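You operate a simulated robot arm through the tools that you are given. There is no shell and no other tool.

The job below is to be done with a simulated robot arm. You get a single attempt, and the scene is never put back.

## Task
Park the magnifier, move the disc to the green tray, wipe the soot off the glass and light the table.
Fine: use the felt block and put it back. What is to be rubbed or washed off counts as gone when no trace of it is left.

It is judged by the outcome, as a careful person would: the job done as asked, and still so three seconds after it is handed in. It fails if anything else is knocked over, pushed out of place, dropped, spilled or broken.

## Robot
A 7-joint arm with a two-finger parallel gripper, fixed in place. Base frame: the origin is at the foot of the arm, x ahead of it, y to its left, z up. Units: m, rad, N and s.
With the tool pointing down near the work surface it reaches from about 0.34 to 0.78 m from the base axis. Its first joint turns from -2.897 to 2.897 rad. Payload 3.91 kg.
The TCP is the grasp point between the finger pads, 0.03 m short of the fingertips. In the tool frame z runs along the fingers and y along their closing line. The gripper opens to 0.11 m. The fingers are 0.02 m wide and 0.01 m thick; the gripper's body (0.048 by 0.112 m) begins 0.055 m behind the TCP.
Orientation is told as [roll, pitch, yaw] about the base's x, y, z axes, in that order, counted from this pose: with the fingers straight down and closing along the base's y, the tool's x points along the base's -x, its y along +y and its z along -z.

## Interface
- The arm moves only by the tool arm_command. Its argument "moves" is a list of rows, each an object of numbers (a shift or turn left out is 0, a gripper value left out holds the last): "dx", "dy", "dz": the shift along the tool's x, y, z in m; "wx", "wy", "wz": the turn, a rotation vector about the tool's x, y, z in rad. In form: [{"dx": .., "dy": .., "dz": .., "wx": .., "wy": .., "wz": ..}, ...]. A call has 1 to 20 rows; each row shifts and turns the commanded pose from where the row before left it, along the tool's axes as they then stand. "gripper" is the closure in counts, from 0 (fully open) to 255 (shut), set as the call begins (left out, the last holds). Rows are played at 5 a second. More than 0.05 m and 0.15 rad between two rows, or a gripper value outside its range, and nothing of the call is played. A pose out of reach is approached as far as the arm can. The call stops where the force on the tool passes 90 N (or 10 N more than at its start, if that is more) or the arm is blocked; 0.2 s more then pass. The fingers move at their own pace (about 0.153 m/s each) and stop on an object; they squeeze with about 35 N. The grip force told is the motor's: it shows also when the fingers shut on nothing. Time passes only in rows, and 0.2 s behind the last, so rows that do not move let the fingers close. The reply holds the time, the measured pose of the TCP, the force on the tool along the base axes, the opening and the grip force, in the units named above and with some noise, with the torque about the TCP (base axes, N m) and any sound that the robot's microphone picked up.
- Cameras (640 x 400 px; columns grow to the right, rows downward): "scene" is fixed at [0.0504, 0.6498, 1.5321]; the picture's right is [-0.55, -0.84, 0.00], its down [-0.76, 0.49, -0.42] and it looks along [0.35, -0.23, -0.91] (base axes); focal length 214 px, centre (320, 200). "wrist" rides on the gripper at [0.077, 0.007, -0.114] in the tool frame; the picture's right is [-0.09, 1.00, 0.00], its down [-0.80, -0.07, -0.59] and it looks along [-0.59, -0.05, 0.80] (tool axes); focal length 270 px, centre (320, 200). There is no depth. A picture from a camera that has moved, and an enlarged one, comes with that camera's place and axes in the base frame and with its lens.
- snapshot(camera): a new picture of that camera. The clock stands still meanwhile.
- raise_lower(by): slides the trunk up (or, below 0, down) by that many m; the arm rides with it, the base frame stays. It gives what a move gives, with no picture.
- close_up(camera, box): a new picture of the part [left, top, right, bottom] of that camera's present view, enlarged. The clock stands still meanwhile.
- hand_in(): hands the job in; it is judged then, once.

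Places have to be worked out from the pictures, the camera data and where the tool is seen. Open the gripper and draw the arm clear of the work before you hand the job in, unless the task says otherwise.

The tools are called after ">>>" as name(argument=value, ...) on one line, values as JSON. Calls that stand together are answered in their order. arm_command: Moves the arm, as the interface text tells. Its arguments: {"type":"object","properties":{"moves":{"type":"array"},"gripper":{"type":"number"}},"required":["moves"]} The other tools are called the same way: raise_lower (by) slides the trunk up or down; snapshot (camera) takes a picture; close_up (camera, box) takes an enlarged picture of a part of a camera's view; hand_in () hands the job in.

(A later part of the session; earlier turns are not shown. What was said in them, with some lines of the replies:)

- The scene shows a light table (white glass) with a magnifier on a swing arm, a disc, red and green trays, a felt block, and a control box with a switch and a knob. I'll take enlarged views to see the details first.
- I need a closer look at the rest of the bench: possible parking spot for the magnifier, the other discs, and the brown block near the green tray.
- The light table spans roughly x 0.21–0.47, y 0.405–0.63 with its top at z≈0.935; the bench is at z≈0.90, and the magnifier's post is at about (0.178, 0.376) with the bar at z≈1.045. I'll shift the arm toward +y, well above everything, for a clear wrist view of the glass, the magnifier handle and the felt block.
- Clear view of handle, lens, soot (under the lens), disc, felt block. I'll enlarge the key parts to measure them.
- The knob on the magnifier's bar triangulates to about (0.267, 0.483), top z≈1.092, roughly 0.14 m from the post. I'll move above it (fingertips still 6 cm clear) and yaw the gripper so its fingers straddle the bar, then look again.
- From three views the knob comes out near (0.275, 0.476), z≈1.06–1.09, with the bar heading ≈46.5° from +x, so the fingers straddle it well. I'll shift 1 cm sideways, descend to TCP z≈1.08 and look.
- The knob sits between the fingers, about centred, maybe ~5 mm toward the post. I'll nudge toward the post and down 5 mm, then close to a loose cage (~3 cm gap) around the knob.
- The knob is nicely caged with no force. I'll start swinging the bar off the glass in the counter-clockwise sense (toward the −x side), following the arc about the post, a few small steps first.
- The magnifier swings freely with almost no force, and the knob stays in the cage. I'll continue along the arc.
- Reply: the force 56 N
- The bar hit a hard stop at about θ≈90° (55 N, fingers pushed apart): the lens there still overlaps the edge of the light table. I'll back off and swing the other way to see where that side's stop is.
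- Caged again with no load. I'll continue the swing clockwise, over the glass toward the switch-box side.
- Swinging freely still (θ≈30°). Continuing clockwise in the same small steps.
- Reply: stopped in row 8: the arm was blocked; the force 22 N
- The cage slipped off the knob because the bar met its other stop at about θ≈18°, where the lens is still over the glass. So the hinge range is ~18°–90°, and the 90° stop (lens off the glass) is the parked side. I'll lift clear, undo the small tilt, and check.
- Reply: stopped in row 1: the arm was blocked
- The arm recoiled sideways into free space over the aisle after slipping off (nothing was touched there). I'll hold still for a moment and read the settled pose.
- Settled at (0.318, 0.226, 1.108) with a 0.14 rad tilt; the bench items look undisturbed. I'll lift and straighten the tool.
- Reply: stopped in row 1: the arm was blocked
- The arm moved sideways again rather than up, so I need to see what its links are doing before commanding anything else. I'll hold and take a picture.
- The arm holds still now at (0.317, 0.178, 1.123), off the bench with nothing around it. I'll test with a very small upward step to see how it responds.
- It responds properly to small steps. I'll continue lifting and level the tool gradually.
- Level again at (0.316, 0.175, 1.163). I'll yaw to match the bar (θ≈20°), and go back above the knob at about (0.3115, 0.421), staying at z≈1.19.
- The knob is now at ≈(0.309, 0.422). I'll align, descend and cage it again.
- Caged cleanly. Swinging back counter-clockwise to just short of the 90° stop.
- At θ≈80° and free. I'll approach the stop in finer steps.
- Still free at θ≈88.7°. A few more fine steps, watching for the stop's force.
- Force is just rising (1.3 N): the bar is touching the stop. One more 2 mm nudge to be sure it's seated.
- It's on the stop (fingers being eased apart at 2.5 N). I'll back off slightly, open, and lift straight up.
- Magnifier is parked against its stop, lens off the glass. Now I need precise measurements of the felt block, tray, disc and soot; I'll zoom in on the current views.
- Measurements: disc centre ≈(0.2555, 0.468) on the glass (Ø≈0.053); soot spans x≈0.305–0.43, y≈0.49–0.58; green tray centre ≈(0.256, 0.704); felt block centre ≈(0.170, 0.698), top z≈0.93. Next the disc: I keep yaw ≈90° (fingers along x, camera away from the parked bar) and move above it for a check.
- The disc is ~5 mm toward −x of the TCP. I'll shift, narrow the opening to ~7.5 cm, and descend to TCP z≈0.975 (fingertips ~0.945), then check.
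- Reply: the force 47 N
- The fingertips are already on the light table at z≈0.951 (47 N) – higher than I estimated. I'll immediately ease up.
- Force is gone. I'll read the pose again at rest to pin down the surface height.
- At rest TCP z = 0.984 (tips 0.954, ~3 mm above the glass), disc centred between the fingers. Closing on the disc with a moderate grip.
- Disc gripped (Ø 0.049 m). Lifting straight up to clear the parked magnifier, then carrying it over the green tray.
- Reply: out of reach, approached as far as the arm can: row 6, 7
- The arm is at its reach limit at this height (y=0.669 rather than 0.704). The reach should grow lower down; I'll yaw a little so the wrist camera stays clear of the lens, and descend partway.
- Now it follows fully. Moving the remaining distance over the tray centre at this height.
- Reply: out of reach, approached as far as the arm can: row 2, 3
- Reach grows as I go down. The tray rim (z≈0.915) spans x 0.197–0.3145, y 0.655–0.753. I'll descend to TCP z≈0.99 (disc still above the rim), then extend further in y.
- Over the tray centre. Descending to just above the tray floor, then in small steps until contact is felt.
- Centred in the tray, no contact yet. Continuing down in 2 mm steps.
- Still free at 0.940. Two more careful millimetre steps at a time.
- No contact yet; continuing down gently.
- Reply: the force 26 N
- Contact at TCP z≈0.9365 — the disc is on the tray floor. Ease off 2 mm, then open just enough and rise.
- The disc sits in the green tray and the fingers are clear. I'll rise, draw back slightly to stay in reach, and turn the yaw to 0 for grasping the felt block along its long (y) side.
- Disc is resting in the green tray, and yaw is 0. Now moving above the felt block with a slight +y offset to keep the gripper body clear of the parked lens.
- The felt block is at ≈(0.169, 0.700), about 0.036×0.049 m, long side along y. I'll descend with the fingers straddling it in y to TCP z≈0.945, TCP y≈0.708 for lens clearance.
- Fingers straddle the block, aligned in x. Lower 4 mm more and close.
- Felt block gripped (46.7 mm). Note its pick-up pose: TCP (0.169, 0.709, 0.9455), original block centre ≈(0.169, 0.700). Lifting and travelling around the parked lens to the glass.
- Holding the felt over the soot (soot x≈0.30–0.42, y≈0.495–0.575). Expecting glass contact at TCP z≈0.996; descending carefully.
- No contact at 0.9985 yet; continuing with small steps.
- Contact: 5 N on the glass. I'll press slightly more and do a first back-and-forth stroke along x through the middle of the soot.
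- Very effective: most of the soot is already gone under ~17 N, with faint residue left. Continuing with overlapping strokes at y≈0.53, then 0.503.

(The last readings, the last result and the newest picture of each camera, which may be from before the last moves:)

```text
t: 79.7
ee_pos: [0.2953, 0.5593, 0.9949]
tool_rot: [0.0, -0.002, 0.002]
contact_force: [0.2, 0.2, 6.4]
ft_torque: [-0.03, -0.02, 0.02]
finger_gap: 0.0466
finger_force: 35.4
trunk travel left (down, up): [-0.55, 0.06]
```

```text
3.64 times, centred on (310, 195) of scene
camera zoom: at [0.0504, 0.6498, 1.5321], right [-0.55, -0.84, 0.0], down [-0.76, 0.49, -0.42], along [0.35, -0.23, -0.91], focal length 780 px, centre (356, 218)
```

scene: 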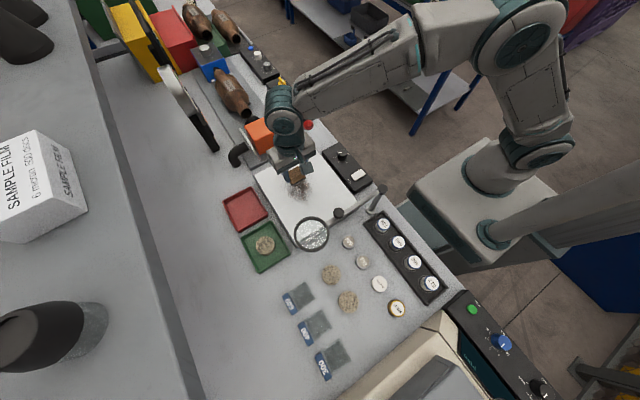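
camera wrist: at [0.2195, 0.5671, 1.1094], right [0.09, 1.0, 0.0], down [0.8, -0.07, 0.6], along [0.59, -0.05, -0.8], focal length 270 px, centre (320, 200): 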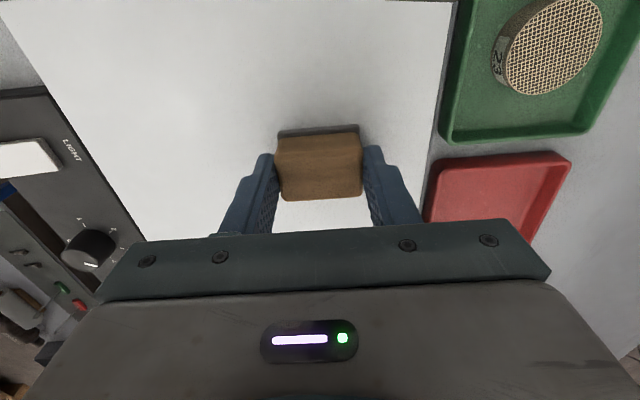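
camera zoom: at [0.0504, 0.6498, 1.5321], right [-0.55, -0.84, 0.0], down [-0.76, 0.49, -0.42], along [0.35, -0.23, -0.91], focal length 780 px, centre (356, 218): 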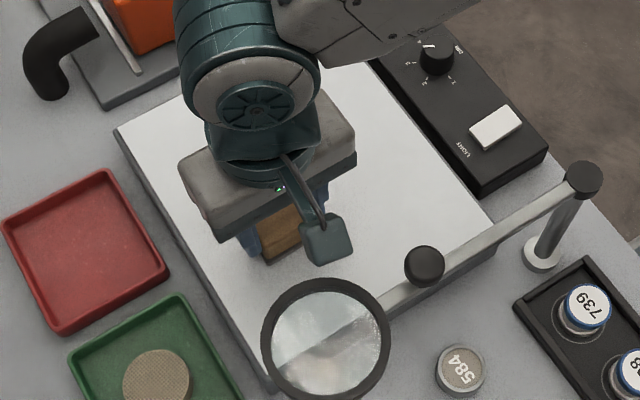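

Wiped area looks clean where visible. I'll lift the felt and move toward the aisle side so the scene camera can see the whole glass.

>>> arm_command(moves=[{"dz": -0.015}, {"dz": -0.02}, {"dx": -0.02, "dy": -0.025}, {"dx": -0.02, "dy": -0.025}, {"dx": -0.02, "dy": -0.025}, {"dx": -0.02, "dy": -0.025}, {"dx": -0.02, "dy": -0.025}, {}], gripper=200)

>>> close_up(camera="scene", box=[250, 140, 370, 250])

>>> close_up(camera="scene", box=[270, 150, 330, 210])

>>> snapshot(camera="wrist")

```text
t: 81.5
ee_pos: [0.3955, 0.4356, 1.0302]
tool_rot: [0.001, -0.001, 0.002]
contact_force: [0.2, 0.0, -0.3]
ft_torque: [0.0, -0.03, 0.0]
finger_gap: 0.0468
finger_force: 35.0
trunk travel left (down, up): [-0.55, 0.06]
```

```text
3.64 times, centred on (310, 195) of scene
camera zoom: at [0.0504, 0.6498, 1.5321], right [-0.55, -0.84, 0.0], down [-0.76, 0.49, -0.42], along [0.35, -0.23, -0.91], focal length 780 px, centre (356, 218)
```

zoom: 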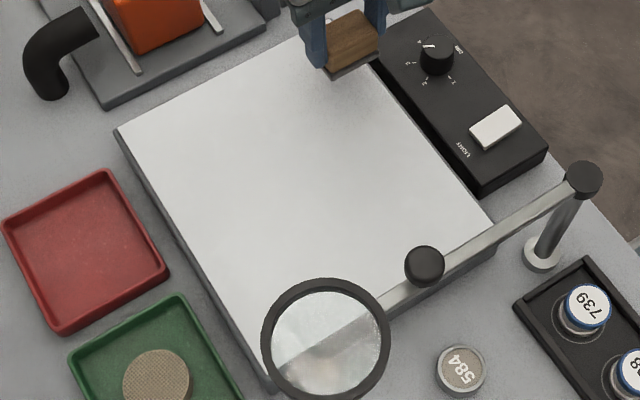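

```text
6.67 times, centred on (300, 180) of scene
camera zoom: at [0.0504, 0.6498, 1.5321], right [-0.55, -0.84, 0.0], down [-0.76, 0.49, -0.42], along [0.35, -0.23, -0.91], focal length 1430 px, centre (453, 333)
```

zoom: 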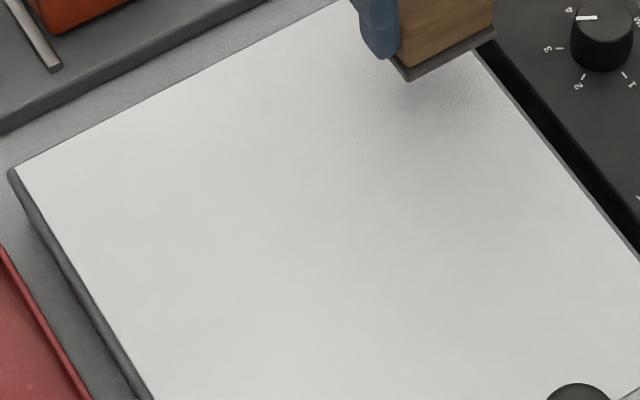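

```text
taken
camera wrist: at [0.3206, 0.4419, 1.1445], right [0.09, 1.0, 0.0], down [0.8, -0.07, 0.6], along [0.59, -0.05, -0.8], focal length 270 px, centre (320, 200)
```

wrist: 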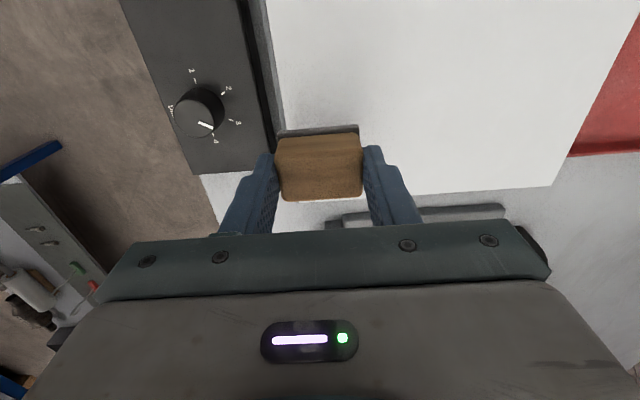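

The glass looks clean. To make sure no faint trace remains, I'll do one more overlapping pass over a wider area, starting at y≈0.492.

>>> arm_command(moves=[{"dx": -0.0175, "dy": 0.0285}, {"dx": -0.0175, "dy": 0.0285}, {"dz": 0.015}, {"dz": 0.012}, {"dz": 0.005}, {"dz": 0.003}, {}], gripper=200)

>>> arm_command(moves=[{"dx": 0.016}, {"dx": 0.016}, {"dx": 0.016}, {"dx": 0.016}, {"dx": 0.016}, {"dx": 0.016}, {"dx": 0.016}, {"dx": 0.016}, {"dx": 0.012}, {"dy": 0.012}, {"dy": 0.011}, {"dx": -0.016}, {"dx": -0.016}, {"dx": -0.016}, {"dx": -0.016}, {"dx": -0.016}, {"dx": -0.016}, {"dx": -0.016}, {"dx": -0.016}, {"dx": -0.012}], gripper=200)

>>> arm_command(moves=[{"dy": 0.012}, {"dy": 0.013}, {"dx": 0.016}, {"dx": 0.016}, {"dx": 0.016}, {"dx": 0.016}, {"dx": 0.016}, {"dx": 0.016}, {"dx": 0.016}, {"dx": 0.016}, {"dy": 0.012}, {"dy": 0.013}, {"dx": -0.016}, {"dx": -0.016}, {"dx": -0.016}, {"dx": -0.016}, {"dx": -0.016}, {"dx": -0.016}, {"dx": -0.016}, {"dx": -0.016}], gripper=200)

>>> arm_command(moves=[{"dy": 0.01}, {"dy": 0.007}, {"dx": 0.016}, {"dx": 0.016}, {"dx": 0.016}, {"dx": 0.016}, {"dx": 0.016}, {"dx": 0.016}, {"dx": 0.016}, {"dx": -0.012, "dy": -0.02}, {"dx": -0.012, "dy": -0.02}, {"dx": -0.012, "dy": -0.02}, {"dx": -0.012, "dy": -0.02}, {}], gripper=200)

```text
t: 83.1
ee_pos: [0.4312, 0.4923, 0.9954]
tool_rot: [0.003, -0.001, 0.001]
contact_force: [0.9, 1.2, 4.0]
ft_torque: [-0.03, -0.01, 0.02]
finger_gap: 0.0469
finger_force: 35.2
trunk travel left (down, up): [-0.55, 0.06]
```

```text
t: 87.3
ee_pos: [0.4317, 0.5152, 0.9955]
tool_rot: [0.0, -0.003, -0.001]
contact_force: [1.6, 0.9, 2.1]
ft_torque: [0.03, -0.04, -0.02]
finger_gap: 0.0468
finger_force: 35.2
trunk travel left (down, up): [-0.55, 0.06]
```

```text
t: 91.5
ee_pos: [0.4303, 0.566, 0.994]
tool_rot: [0.0, -0.002, 0.001]
contact_force: [1.0, 0.7, 0.6]
ft_torque: [0.01, 0.01, 0.02]
finger_gap: 0.0466
finger_force: 34.8
trunk travel left (down, up): [-0.55, 0.06]
```

```text
t: 94.5
ee_pos: [0.3668, 0.5023, 0.9947]
tool_rot: [0.0, -0.002, 0.002]
contact_force: [0.1, -1.8, 3.2]
ft_torque: [0.0, 0.01, 0.02]
finger_gap: 0.047
finger_force: 35.0
trunk travel left (down, up): [-0.55, 0.06]
```

Force got light in spots (1–4 N). I'll press 1 mm more and repeat the strokes over the actual soot footprint once more.

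>>> arm_command(moves=[{"dz": 0.001}, {"dx": -0.016}, {"dx": -0.016}, {"dx": -0.016}, {"dx": -0.014}, {"dx": 0.016}, {"dx": 0.016}, {"dx": 0.016}, {"dx": 0.016}, {"dx": 0.016}, {"dx": 0.016}, {"dx": 0.016}, {"dx": 0.014}, {"dy": 0.014}, {"dy": 0.014}, {"dx": -0.016}, {"dx": -0.016}, {"dx": -0.016}, {"dx": -0.016}], gripper=200)

>>> arm_command(moves=[{"dx": -0.016}, {"dx": -0.016}, {"dx": -0.016}, {"dx": -0.014}, {"dy": 0.014}, {"dy": 0.014}, {"dx": 0.016}, {"dx": 0.016}, {"dx": 0.016}, {"dx": 0.016}, {"dx": 0.016}, {"dx": 0.016}, {"dx": 0.016}, {"dx": 0.012}], gripper=200)

>>> arm_command(moves=[{"dy": 0.009}, {"dy": 0.009}, {"dx": -0.016}, {"dx": -0.016}, {"dx": -0.016}, {"dx": -0.016}, {"dx": -0.016}, {"dx": -0.016}, {"dx": -0.016}, {"dx": 0.016}, {"dx": 0.016}, {"dx": 0.016}, {"dx": 0.016}, {"dx": 0.016}, {"dx": 0.016}], gripper=200)

```text
t: 98.5
ee_pos: [0.3672, 0.5292, 0.9938]
tool_rot: [0.003, -0.001, 0.0]
contact_force: [-2.2, 0.2, 11.0]
ft_torque: [0.02, 0.15, -0.02]
finger_gap: 0.0467
finger_force: 35.0
trunk travel left (down, up): [-0.55, 0.06]
```

```text
t: 101.5
ee_pos: [0.3036, 0.5572, 0.9944]
tool_rot: [0.002, -0.002, 0.001]
contact_force: [3.3, 0.4, 11.0]
ft_torque: [-0.09, -0.09, -0.01]
finger_gap: 0.047
finger_force: 35.2
trunk travel left (down, up): [-0.55, 0.06]
```

```text
t: 104.7
ee_pos: [0.3211, 0.5759, 0.9942]
tool_rot: [0.0, -0.002, 0.002]
contact_force: [1.4, -0.6, 8.7]
ft_torque: [-0.05, -0.03, 0.02]
finger_gap: 0.0468
finger_force: 34.8
trunk travel left (down, up): [-0.55, 0.06]
```

Wiping done at ~10 N throughout. Lifting and carrying the felt back around the lens to its place beside the green tray; then I check the glass from the scene camera.

>>> arm_command(moves=[{"dz": -0.015}, {"dz": -0.025}, {"dx": 0.007, "dy": 0.0247}, {"dx": 0.007, "dy": 0.0247}, {"dx": 0.007, "dy": 0.0247}, {"dx": 0.025, "dy": 0.0175}, {"dx": 0.025, "dy": 0.0175}, {"dx": 0.027, "dy": 0.008}, {"dx": 0.027, "dy": 0.008}, {"dx": 0.027, "dy": 0.007}, {}], gripper=200)

>>> snapshot(camera="wrist")

>>> snapshot(camera="scene")

```text
t: 107.1
ee_pos: [0.1696, 0.7077, 1.0332]
tool_rot: [0.001, -0.002, 0.001]
contact_force: [0.0, -0.9, 0.0]
ft_torque: [-0.03, 0.04, 0.02]
finger_gap: 0.0468
finger_force: 34.8
trunk travel left (down, up): [-0.55, 0.06]
```

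```text
taken
camera wrist: at [0.0936, 0.7157, 1.1471], right [0.09, 1.0, 0.0], down [0.8, -0.07, 0.6], along [0.59, -0.05, -0.8], focal length 270 px, centre (320, 200)
```

wrist: 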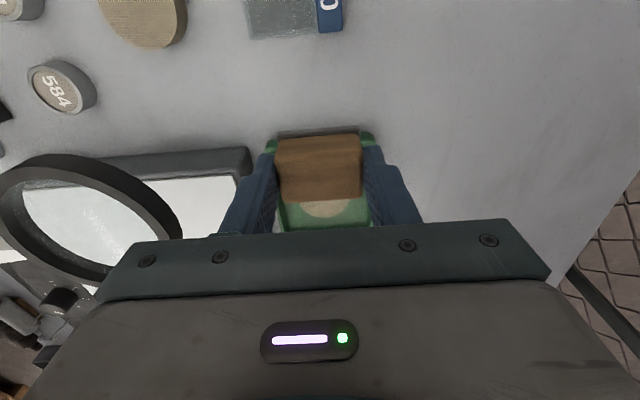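

```text
taken
```

scene: 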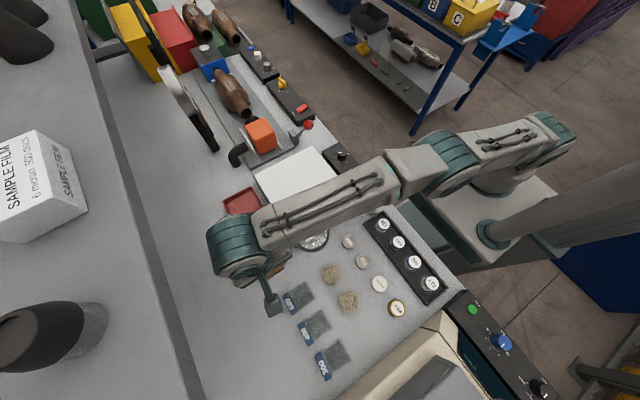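

The ring's outer edge is at y≈0.633–0.64, so I can set the block down at TCP y≈0.702 (nearly its original spot) with ~8 mm clearance for the gripper body. Shifting −6 mm and descending.

>>> arm_command(moves=[{"dy": -0.0055}, {"dz": 0.025}, {"dz": 0.025}, {"dz": 0.02}, {"dz": 0.012}, {}], gripper=200)

>>> arm_command(moves=[{"dz": 0.001}, {"dz": 0.001}, {"dz": 0.001}, {}], gripper=200)

>>> close_up(camera="wrist", box=[100, 50, 420, 250])

```text
t: 108.5
ee_pos: [0.1695, 0.7026, 0.9507]
tool_rot: [0.0, 0.0, 0.0]
contact_force: [0.1, -0.8, -1.5]
ft_torque: [0.0, -0.03, -0.02]
finger_gap: 0.0471
finger_force: 35.2
trunk travel left (down, up): [-0.55, 0.06]
```

```text
t: 109.5
ee_pos: [0.1688, 0.7027, 0.9485]
tool_rot: [0.0, -0.002, 0.0]
contact_force: [0.1, -0.1, 0.1]
ft_torque: [-0.01, 0.01, 0.03]
finger_gap: 0.0465
finger_force: 35.7
trunk travel left (down, up): [-0.55, 0.06]
```

```text
2.00 times, centred on (260, 150) of wrist
camera zoom: at [0.0932, 0.7097, 1.0621], right [0.09, 1.0, 0.0], down [0.8, -0.07, 0.6], along [0.59, -0.05, -0.8], focal length 541 px, centre (440, 300)
```

zoom: 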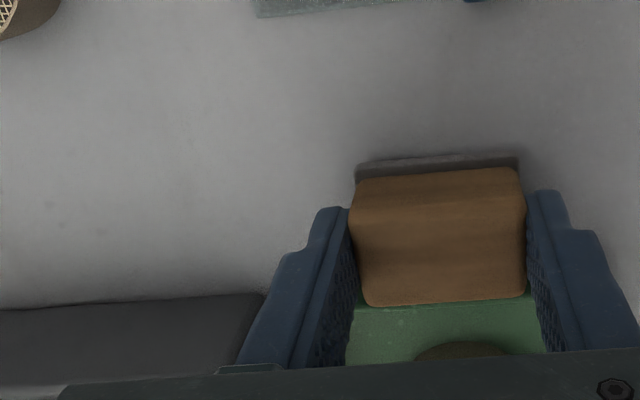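

Not yet touching the bench; a few more 1 mm steps.

>>> arm_command(moves=[{"dz": 0.001}, {"dz": 0.001}, {}], gripper=200)

>>> arm_command(moves=[{"dz": 0.001}, {}], gripper=200)

```text
t: 110.3
ee_pos: [0.1681, 0.7025, 0.9459]
tool_rot: [0.0, -0.001, 0.0]
contact_force: [0.8, 0.1, -0.4]
ft_torque: [-0.01, -0.01, 0.01]
finger_gap: 0.0469
finger_force: 35.3
trunk travel left (down, up): [-0.55, 0.06]
```

```text
t: 110.9
ee_pos: [0.1692, 0.7022, 0.9438]
tool_rot: [0.001, -0.002, 0.001]
contact_force: [0.2, -0.6, -0.1]
ft_torque: [-0.04, 0.02, -0.03]
finger_gap: 0.0466
finger_force: 35.1
trunk travel left (down, up): [-0.55, 0.06]
```

Still no contact (the block rode up ~1–2 mm in the grip while pressing). Continuing.

>>> arm_command(moves=[{"dz": 0.001}, {}], gripper=200)

>>> arm_command(moves=[{"dz": 0.0007}, {}], gripper=200)

```text
t: 111.5
ee_pos: [0.1693, 0.7026, 0.943]
tool_rot: [0.0, -0.001, 0.0]
contact_force: [-0.4, -0.2, 1.0]
ft_torque: [-0.01, -0.03, 0.0]
finger_gap: 0.0467
finger_force: 34.9
trunk travel left (down, up): [-0.55, 0.06]
```

```text
t: 112.1
ee_pos: [0.1688, 0.7028, 0.9441]
tool_rot: [0.002, -0.001, -0.001]
contact_force: [0.4, 1.9, 4.4]
ft_torque: [0.0, -0.01, 0.0]
finger_gap: 0.0468
finger_force: 35.2
trunk travel left (down, up): [-0.55, 0.06]
```

The felt rests on the bench (4 N). Opening just enough to release, then rising straight up.

>>> arm_command(moves=[{}, {}, {}], gripper=106)

>>> arm_command(moves=[{"dz": -0.01}, {"dz": -0.02}, {"dz": -0.03}, {"dz": -0.03}, {}], gripper=106)

>>> close_up(camera="wrist", box=[160, 50, 480, 250])

```text
t: 112.9
ee_pos: [0.169, 0.7022, 0.9432]
tool_rot: [-0.002, 0.0, 0.0]
contact_force: [-0.7, 0.3, -0.4]
ft_torque: [-0.01, 0.04, 0.0]
finger_gap: 0.064
finger_force: 0.1
trunk travel left (down, up): [-0.55, 0.06]
```

```text
t: 114.1
ee_pos: [0.1689, 0.7018, 1.034]
tool_rot: [0.001, -0.002, 0.0]
contact_force: [0.1, 0.4, 0.0]
ft_torque: [-0.02, -0.02, 0.01]
finger_gap: 0.0643
finger_force: 0.0
trunk travel left (down, up): [-0.55, 0.06]
```

```text
2.00 times, centred on (320, 150) of wrist
camera zoom: at [0.0934, 0.7099, 1.1478], right [0.09, 1.0, 0.0], down [0.8, -0.07, 0.6], along [0.59, -0.05, -0.8], focal length 541 px, centre (320, 300)
```

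zoom: 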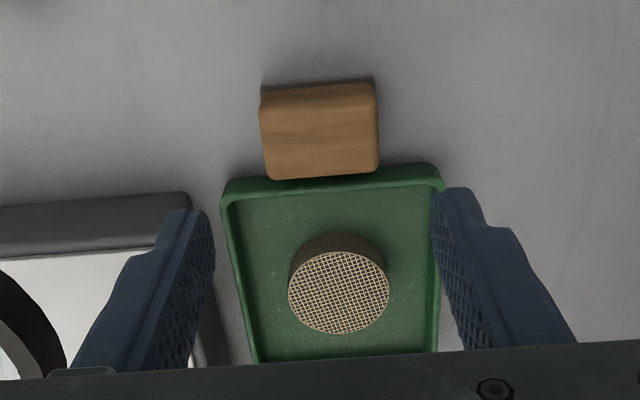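

Felt block is back beside the tray, disc in the tray, magnifier parked. Now to the light switch: moving around the lens, up and over toward the switch box for a close look.

>>> arm_command(moves=[{"dx": -0.027, "dy": -0.0073}, {"dx": -0.027, "dy": -0.0073}, {"dx": -0.027, "dy": -0.0073}, {"dx": -0.0167, "dy": -0.0267, "dz": -0.02}, {"dx": -0.0167, "dy": -0.0267, "dz": -0.02}, {"dx": -0.0167, "dy": -0.0267, "dz": -0.02}, {"dy": -0.04, "dz": -0.01}, {"dy": -0.04, "dz": -0.01}, {"dy": -0.04, "dz": -0.01}, {"dy": -0.04, "dz": -0.01}, {"dy": -0.04, "dz": -0.01}, {"dx": 0.015, "dy": -0.02}, {"dx": 0.015, "dy": -0.02}, {}], gripper=106)

>>> snapshot(camera="wrist")

>>> close_up(camera="scene", box=[210, 140, 370, 290])

```text
t: 117.1
ee_pos: [0.271, 0.3607, 1.1433]
tool_rot: [0.0, -0.002, 0.0]
contact_force: [0.2, -0.4, 0.3]
ft_torque: [-0.03, 0.01, 0.01]
finger_gap: 0.0642
finger_force: 0.0
trunk travel left (down, up): [-0.55, 0.06]
```

```text
taken
camera wrist: at [0.1952, 0.3682, 1.2578], right [0.09, 1.0, 0.0], down [0.8, -0.07, 0.6], along [0.59, -0.05, -0.8], focal length 270 px, centre (320, 200)
```

wrist: 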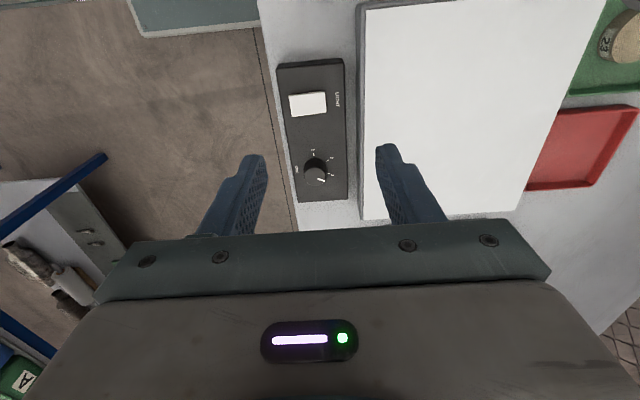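

```text
2.67 times, centred on (290, 215) of scene
camera zoom: at [0.0504, 0.6498, 1.5321], right [-0.55, -0.84, 0.0], down [-0.76, 0.49, -0.42], along [0.35, -0.23, -0.91], focal length 572 px, centre (400, 160)
```

zoom: 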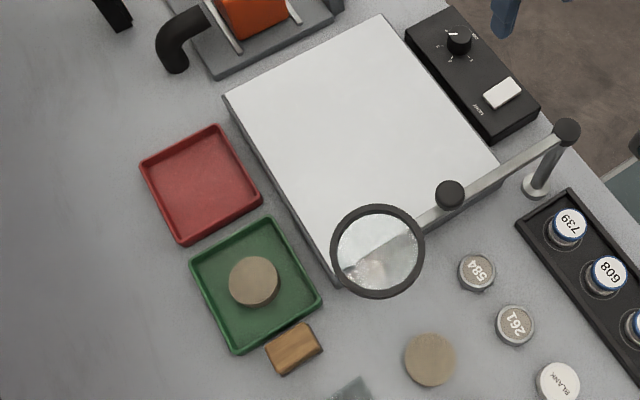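

Clean glass, everything in place. Zooming on the switch.

>>> close_up(camera="wrist", box=[260, 50, 370, 210])

>>> close_up(camera="scene", box=[320, 135, 380, 185])

>>> close_up(camera="wrist", box=[360, 0, 600, 220])

```text
2.50 times, centred on (315, 130) of wrist
camera zoom: at [0.1952, 0.3682, 1.2578], right [0.09, 1.0, 0.0], down [0.8, -0.07, 0.6], along [0.59, -0.05, -0.8], focal length 676 px, centre (332, 375)
```

zoom: 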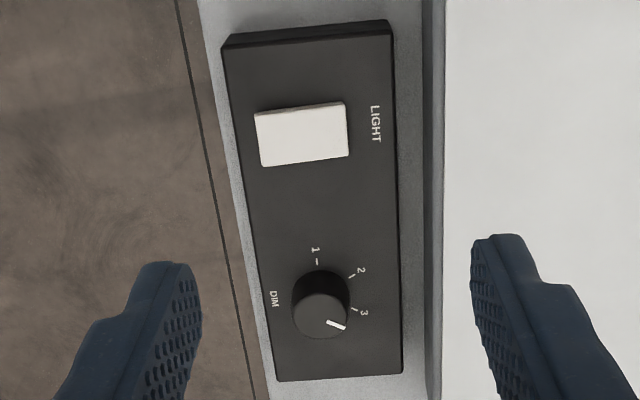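

```text
8.00 times, centred on (350, 160) of scene
camera zoom: at [0.0504, 0.6498, 1.5321], right [-0.55, -0.84, 0.0], down [-0.76, 0.49, -0.42], along [0.35, -0.23, -0.91], focal length 1716 px, centre (80, 520)
```

zoom: 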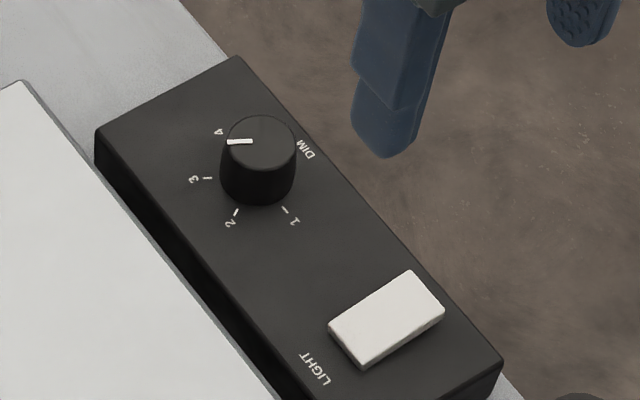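

```text
1.82 times, centred on (480, 110) of wrist
camera zoom: at [0.1952, 0.3682, 1.2578], right [0.09, 1.0, 0.0], down [0.8, -0.07, 0.6], along [0.59, -0.05, -0.8], focal length 491 px, centre (29, 364)
```

zoom: 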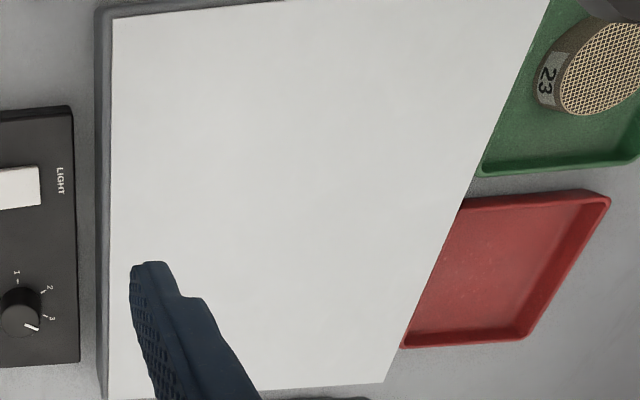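

The switch is a white rocker, long side along y. I want a closer look to see which end stands up; moving the camera lower above it.

>>> arm_command(moves=[{"dz": 0.03}, {"dz": 0.03}, {"dy": -0.01, "dz": 0.01}, {}], gripper=106)

>>> close_up(camera="wrist", box=[260, 20, 380, 150])

>>> snapshot(camera="wrist")

```text
t: 118.1
ee_pos: [0.2709, 0.3501, 1.0738]
tool_rot: [0.0, -0.001, 0.0]
contact_force: [0.1, 0.2, 0.6]
ft_torque: [-0.03, -0.01, -0.03]
finger_gap: 0.064
finger_force: 0.1
trunk travel left (down, up): [-0.55, 0.06]
```

```text
3.08 times, centred on (320, 85) of wrist
camera zoom: at [0.195, 0.3581, 1.1885], right [0.09, 1.0, 0.0], down [0.8, -0.07, 0.6], along [0.59, -0.05, -0.8], focal length 832 px, centre (320, 554)
```

zoom: 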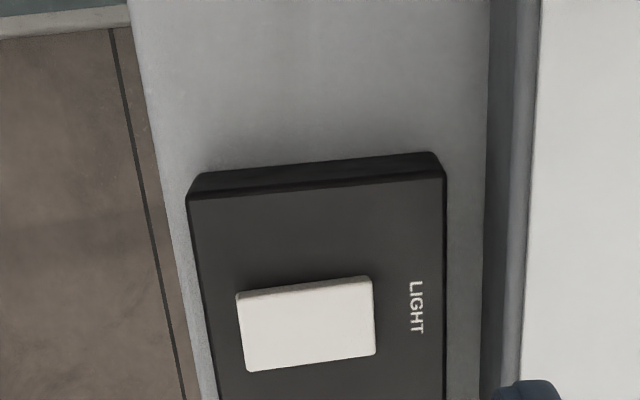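

```text
taken
camera wrist: at [0.195, 0.3581, 1.1885], right [0.09, 1.0, 0.0], down [0.8, -0.07, 0.6], along [0.59, -0.05, -0.8], focal length 270 px, centre (320, 200)
```

wrist: 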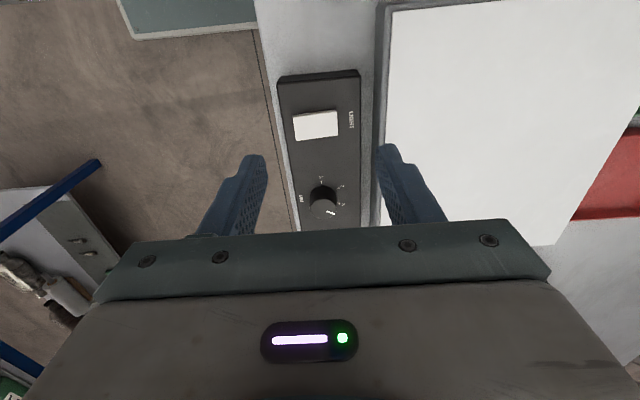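

Rocker spans x≈0.277–0.299, y≈0.327–0.3705, top z≈0.945. I'll zoom tightly to see which end is raised.

>>> close_up(camera="scene", box=[346, 164, 370, 182])

>>> close_up(camera="wrist", box=[282, 100, 362, 150])

```text
16.00 times, centred on (358, 173) of scene
camera zoom: at [0.0504, 0.6498, 1.5321], right [-0.55, -0.84, 0.0], down [-0.76, 0.49, -0.42], along [0.35, -0.23, -0.91], focal length 3432 px, centre (-288, 632)
```

zoom: 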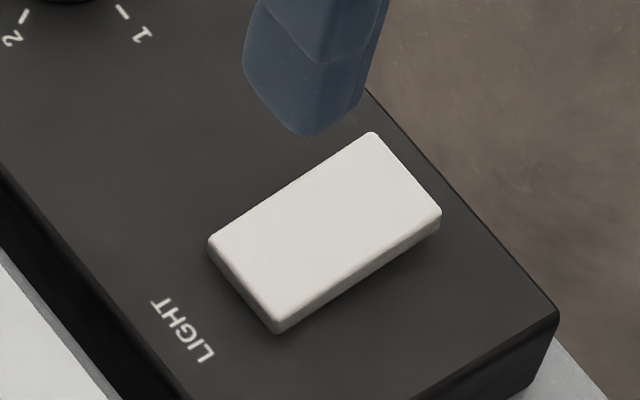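

```text
8.00 times, centred on (322, 125) of wrist
camera zoom: at [0.195, 0.3581, 1.1885], right [0.09, 1.0, 0.0], down [0.8, -0.07, 0.6], along [0.59, -0.05, -0.8], focal length 2162 px, centre (304, 800)
```

zoom: 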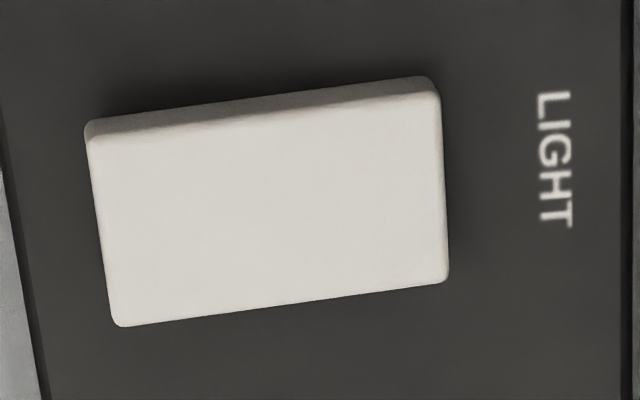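

The rocker's edges slope against the box: its −y end (away from the LIGHT label) stands ~4 mm higher, so that end must be pressed. I'll close the fingers, align over (0.288, 0.334), yaw so the camera stays clear of the magnifier post.

>>> arm_command(moves=[{"dx": -0.0171, "dy": -0.016}, {"wz": -0.13}, {"wz": -0.13}, {"wz": -0.13}, {"wz": -0.13}, {"wz": -0.13}, {"wz": -0.13}, {"wz": -0.13}, {"wz": -0.13}, {"wz": -0.13}, {}], gripper=255)

>>> snapshot(camera="wrist")

>>> close_up(camera="scene", box=[320, 130, 400, 190])

```text
t: 120.5
ee_pos: [0.2881, 0.3339, 1.0745]
tool_rot: [-0.001, -0.002, 1.173]
contact_force: [0.1, 0.2, -1.2]
ft_torque: [-0.03, 0.01, -0.04]
finger_gap: 0.0
finger_force: 35.3
trunk travel left (down, up): [-0.55, 0.06]
```

```text
taken
camera wrist: at [0.2527, 0.2668, 1.1882], right [-0.88, 0.47, 0.0], down [0.38, 0.71, 0.6], along [0.28, 0.53, -0.8], focal length 270 px, centre (320, 200)
```

wrist: 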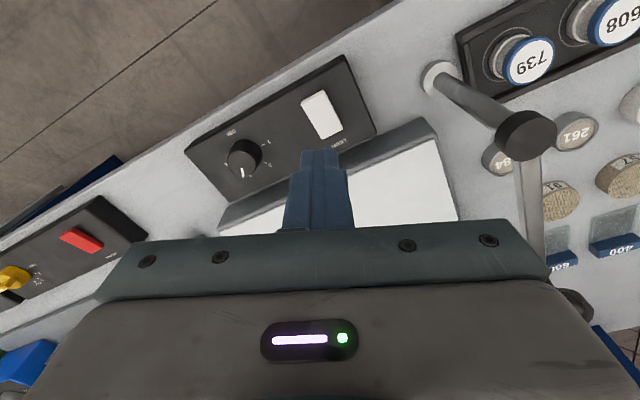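

```text
6.67 times, centred on (360, 160) of scene
camera zoom: at [0.0504, 0.6498, 1.5321], right [-0.55, -0.84, 0.0], down [-0.76, 0.49, -0.42], along [0.35, -0.23, -0.91], focal length 1430 px, centre (53, 467)
```

zoom: 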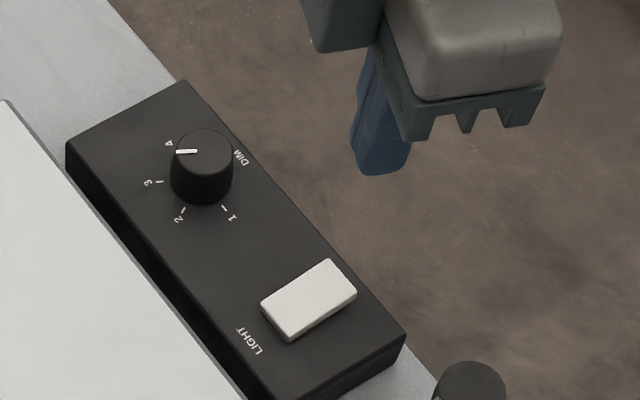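

Aim looks right (rocker centre ≈(0.289, 0.345)). Descending to just above the raised end at (0.289, 0.332).

>>> arm_command(moves=[{"dx": 0.0015, "dy": -0.0017}, {"dz": 0.03}, {"dz": 0.03}, {"dz": 0.018}, {"dz": 0.006}, {}], gripper=255)

>>> close_up(camera="wrist", box=[240, 80, 400, 220])

>>> close_up(camera="scene", box=[330, 140, 390, 190])

```text
t: 121.9
ee_pos: [0.288, 0.3322, 0.9903]
tool_rot: [-0.002, 0.0, 1.172]
contact_force: [-0.6, 0.0, -0.2]
ft_torque: [-0.06, 0.0, -0.03]
finger_gap: 0.0001
finger_force: 35.1
trunk travel left (down, up): [-0.55, 0.06]
```

```text
2.86 times, centred on (320, 150) of wrist
camera zoom: at [0.2532, 0.2649, 1.1037], right [-0.88, 0.47, 0.0], down [0.38, 0.71, 0.6], along [0.28, 0.53, -0.8], focal length 772 px, centre (320, 343)
```

zoom: 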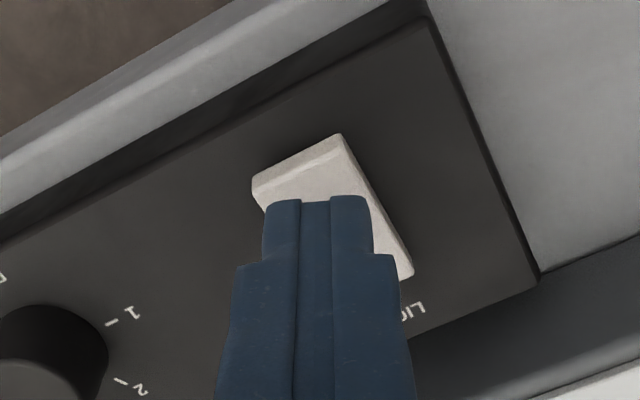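

```text
8.00 times, centred on (360, 165) of scene
camera zoom: at [0.0504, 0.6498, 1.5321], right [-0.55, -0.84, 0.0], down [-0.76, 0.49, -0.42], along [0.35, -0.23, -0.91], focal length 1716 px, centre (0, 480)
```

zoom: 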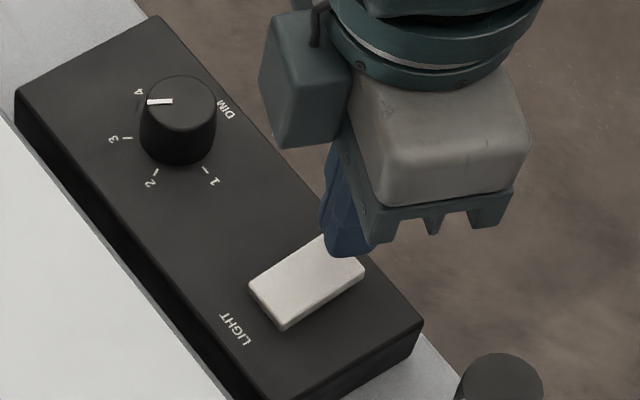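

Fingertips are right above the raised end. Pressing down in small steps.

>>> arm_command(moves=[{"dz": 0.002}, {"dz": 0.002}, {"dz": 0.002}, {}], gripper=255)

>>> arm_command(moves=[{"dz": 0.001}, {"dz": 0.001}, {}], gripper=255)

>>> arm_command(moves=[{"dz": 0.001}, {"dz": 0.001}, {}], gripper=255)

```text
t: 122.9
ee_pos: [0.2881, 0.3318, 0.984]
tool_rot: [-0.002, 0.001, 1.172]
contact_force: [-0.6, -0.1, 0.0]
ft_torque: [0.04, -0.04, 0.01]
finger_gap: 0.0
finger_force: 35.3
trunk travel left (down, up): [-0.55, 0.06]
```

```text
t: 123.7
ee_pos: [0.2871, 0.3327, 0.9811]
tool_rot: [-0.002, 0.0, 1.171]
contact_force: [-0.5, 0.3, 0.3]
ft_torque: [0.02, 0.0, 0.0]
finger_gap: 0.0
finger_force: 34.7
trunk travel left (down, up): [-0.55, 0.06]
```

```text
t: 124.5
ee_pos: [0.2878, 0.3323, 0.9792]
tool_rot: [-0.002, -0.001, 1.171]
contact_force: [0.7, -0.6, -0.2]
ft_torque: [-0.01, 0.01, 0.01]
finger_gap: 0.0002
finger_force: 35.9
trunk travel left (down, up): [-0.55, 0.06]
```

No contact yet at fingertip height ≈0.949. Continuing in 1 mm steps.

>>> arm_command(moves=[{"dz": 0.001}, {"dz": 0.001}, {}], gripper=255)

>>> arm_command(moves=[{"dz": 0.001}, {"dz": 0.001}, {}], gripper=255)

>>> arm_command(moves=[{"dz": 0.001}, {"dz": 0.001}, {}], gripper=255)

```text
t: 125.3
ee_pos: [0.288, 0.3326, 0.9778]
tool_rot: [-0.004, 0.0, 1.171]
contact_force: [0.5, -0.8, 0.0]
ft_torque: [0.01, 0.01, 0.02]
finger_gap: 0.0002
finger_force: 35.3
trunk travel left (down, up): [-0.55, 0.06]
```

```text
t: 126.1
ee_pos: [0.2886, 0.332, 0.975]
tool_rot: [-0.001, 0.0, 1.172]
contact_force: [-0.4, -0.2, -0.5]
ft_torque: [-0.04, -0.03, 0.0]
finger_gap: 0.0
finger_force: 34.8
trunk travel left (down, up): [-0.55, 0.06]
```

```text
t: 126.9
ee_pos: [0.288, 0.3322, 0.9747]
tool_rot: [-0.001, 0.001, 1.172]
contact_force: [-0.6, -0.5, 0.5]
ft_torque: [-0.03, -0.03, -0.01]
finger_gap: 0.0003
finger_force: 35.1
trunk travel left (down, up): [-0.55, 0.06]
```

>>> close_up(camera="wrist", box=[260, 90, 380, 200])

>>> close_up(camera="scene", box=[335, 150, 385, 190])

```text
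3.64 times, centred on (320, 145) of wrist
camera zoom: at [0.2536, 0.2646, 1.088], right [-0.88, 0.47, 0.0], down [0.38, 0.71, 0.6], along [0.28, 0.53, -0.8], focal length 983 px, centre (320, 400)
```

zoom: 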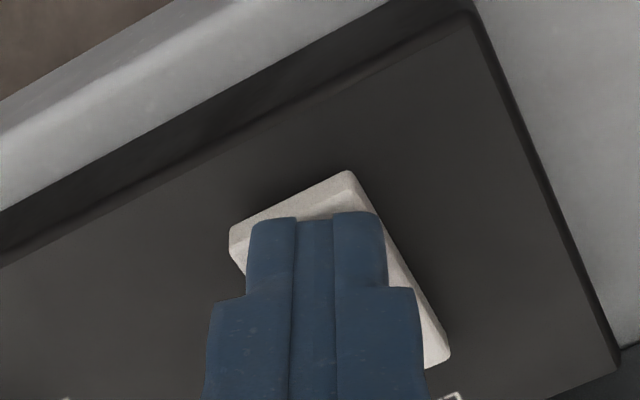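

```text
10.00 times, centred on (360, 170) of scene
camera zoom: at [0.0504, 0.6498, 1.5321], right [-0.55, -0.84, 0.0], down [-0.76, 0.49, -0.42], along [0.35, -0.23, -0.91], focal length 2145 px, centre (-80, 500)
```

zoom: 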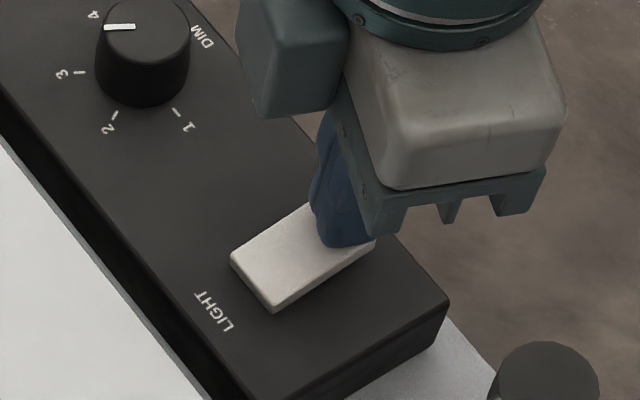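

The fingertips are almost on the rocker's raised end, only a few millimetres to go. Continuing in 1 mm steps.

>>> arm_command(moves=[{"dz": 0.001}, {"dz": 0.001}, {}], gripper=255)

>>> arm_command(moves=[{"dz": 0.001}, {"dz": 0.001}, {}], gripper=255)

>>> arm_command(moves=[{"dz": 0.001}, {}], gripper=255)

```text
t: 127.7
ee_pos: [0.2878, 0.3312, 0.9727]
tool_rot: [-0.002, 0.001, 1.171]
contact_force: [0.8, 0.0, 0.5]
ft_torque: [-0.04, -0.01, 0.01]
finger_gap: 0.0001
finger_force: 35.3
trunk travel left (down, up): [-0.55, 0.06]
```

```text
t: 128.5
ee_pos: [0.2883, 0.3329, 0.9702]
tool_rot: [-0.002, 0.0, 1.173]
contact_force: [0.3, -0.3, 1.3]
ft_torque: [0.04, -0.02, 0.0]
finger_gap: 0.0002
finger_force: 34.9
trunk travel left (down, up): [-0.55, 0.06]
heard: click
```

```text
t: 129.1
ee_pos: [0.2895, 0.3318, 0.9694]
tool_rot: [0.0, -0.002, 1.169]
contact_force: [-0.1, -2.9, 12.5]
ft_torque: [0.08, 0.07, 0.02]
finger_gap: 0.0
finger_force: 34.8
trunk travel left (down, up): [-0.55, 0.06]
```

A click was heard. I'll retract now and check whether the table is lit.

>>> arm_command(moves=[{"dz": -0.01}, {"dz": -0.03}, {"dz": -0.04}, {"dz": -0.03}, {}], gripper=255)

>>> snapshot(camera="scene")

>>> close_up(camera="scene", box=[210, 130, 400, 290])

>>> close_up(camera="scene", box=[346, 164, 370, 182])

```text
t: 130.3
ee_pos: [0.2867, 0.3325, 1.0785]
tool_rot: [-0.003, -0.001, 1.172]
contact_force: [-0.3, 0.9, -0.2]
ft_torque: [-0.03, 0.01, -0.02]
finger_gap: 0.0001
finger_force: 34.9
trunk travel left (down, up): [-0.55, 0.06]
```

```text
taken
```

scene: 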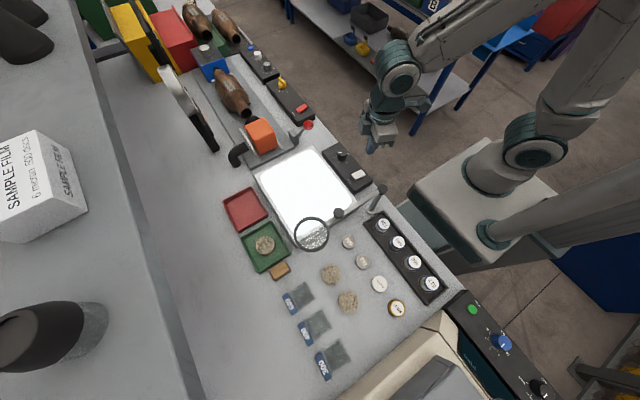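

```text
2.50 times, centred on (305, 210) of scene
camera zoom: at [0.0504, 0.6498, 1.5321], right [-0.55, -0.84, 0.0], down [-0.76, 0.49, -0.42], along [0.35, -0.23, -0.91], focal length 536 px, centre (358, 175)
```

zoom: 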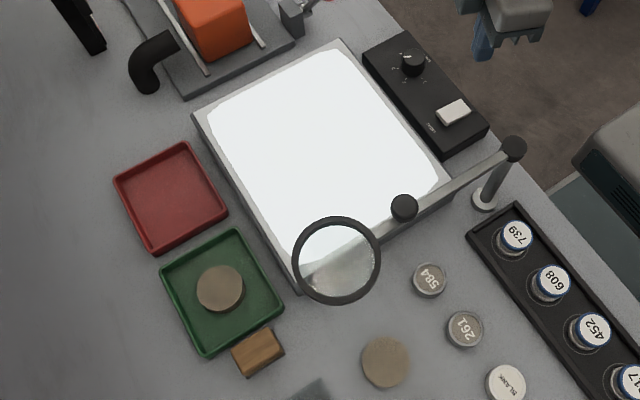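

```text
16.00 times, centred on (358, 173) of scene
camera zoom: at [0.0504, 0.6498, 1.5321], right [-0.55, -0.84, 0.0], down [-0.76, 0.49, -0.42], along [0.35, -0.23, -0.91], focal length 3432 px, centre (-288, 632)
```

zoom: 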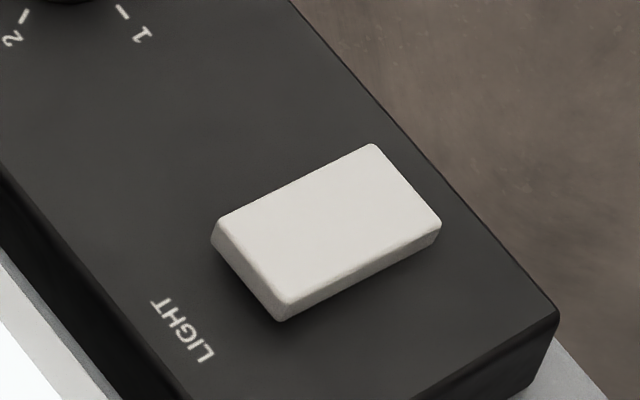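

The table is lit, the glass is clean. I'll raise the arm clear, open the gripper, and compare the other items against their initial positions.

>>> arm_command(moves=[{"dz": -0.04}, {"dz": -0.04}, {"dz": -0.04}, {}], gripper=255)

>>> arm_command(moves=[{}, {}, {}], gripper=0)

>>> close_up(camera="scene", box=[260, 240, 420, 340])

>>> close_up(camera="scene", box=[220, 130, 400, 290])

>>> snapshot(camera="wrist")

```text
t: 131.3
ee_pos: [0.288, 0.333, 1.1998]
tool_rot: [-0.002, 0.001, 1.171]
contact_force: [-0.9, -0.6, 0.1]
ft_torque: [0.02, 0.01, 0.01]
finger_gap: 0.0
finger_force: 35.2
trunk travel left (down, up): [-0.55, 0.06]
```

```text
t: 132.1
ee_pos: [0.2894, 0.3312, 1.1993]
tool_rot: [-0.002, -0.001, 1.173]
contact_force: [0.0, -0.3, 0.2]
ft_torque: [0.0, 0.01, -0.01]
finger_gap: 0.1102
finger_force: 0.1
trunk travel left (down, up): [-0.55, 0.06]
```

```text
4.00 times, centred on (340, 290) of scene
camera zoom: at [0.0504, 0.6498, 1.5321], right [-0.55, -0.84, 0.0], down [-0.76, 0.49, -0.42], along [0.35, -0.23, -0.91], focal length 858 px, centre (240, -160)
```

zoom: 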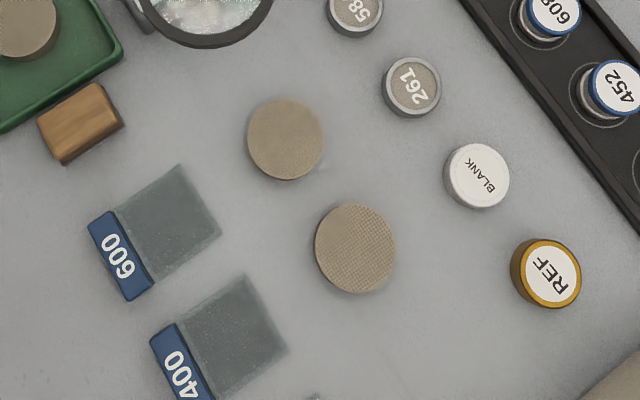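

```text
2.50 times, centred on (310, 210) of scene
camera zoom: at [0.0504, 0.6498, 1.5321], right [-0.55, -0.84, 0.0], down [-0.76, 0.49, -0.42], along [0.35, -0.23, -0.91], focal length 536 px, centre (345, 175)
```

zoom: 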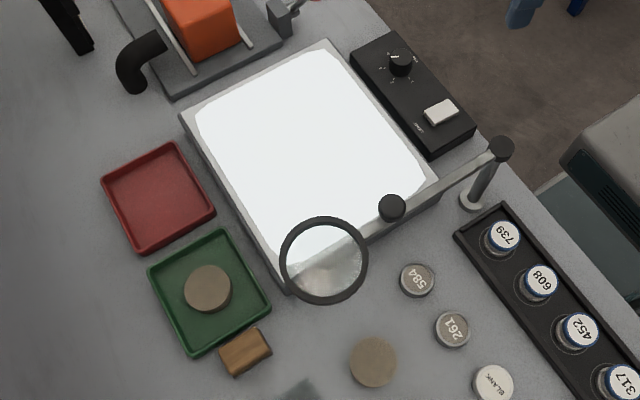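

```text
taken
camera wrist: at [0.253, 0.2646, 1.3127], right [-0.88, 0.47, 0.0], down [0.38, 0.71, 0.6], along [0.28, 0.53, -0.8], focal length 270 px, centre (320, 200)
```

wrist: 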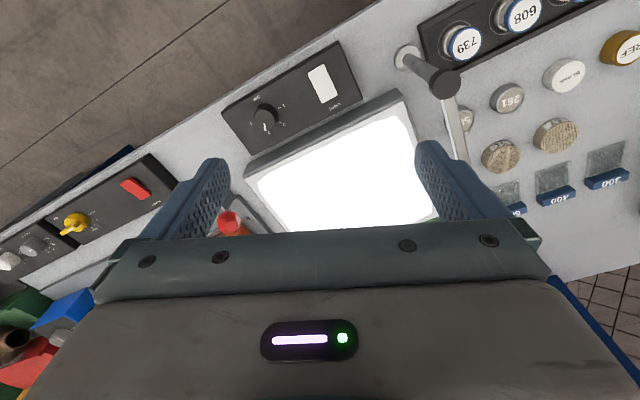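

Final check: the glass is clean and lit. The disc is in the green tray, the felt block is within about 3 mm of its original spot, and the magnifier is parked at its stop off the glass. Nothing else has moved, and the gripper is open with the arm raised clear, so I'm handing in.

>>> hand_in()

```text
The job is handed in.
```

I did all four parts of the job and handed it in. I don't have the judge's result.

- **Magnifier:** it is swung off the glass to one end of its travel. The outer rim still hangs about 1.5 cm over the edge of the light table. At the other end the lens would still be over the glass.
- **Disc:** the one that was on the glass (number 23) is near the middle of the green tray. I took that as "the disc" and left the two similar ones on the bench alone.
- **Soot:** I wiped the glass with the felt block. It looked clean from both cameras, but I checked before switching the light on, because the lit glass is too bright to see a faint trace.
- **Felt block:** it is back beside the tray, about 3 mm from where it started.
- **Light:** the switch clicked and the table is lit. I left the dimmer where it was.

**Slip while parking:** I first tried to swing the magnifier the wrong way. The gripper slipped off its knob and the arm swung out over the aisle without touching anything. I also pressed the fingertips on the light table at about 47 N before picking up the disc, and saw no damage.

The other bench items I compared are where they were at the start. The gripper is open and the arm is raised well above the bench.
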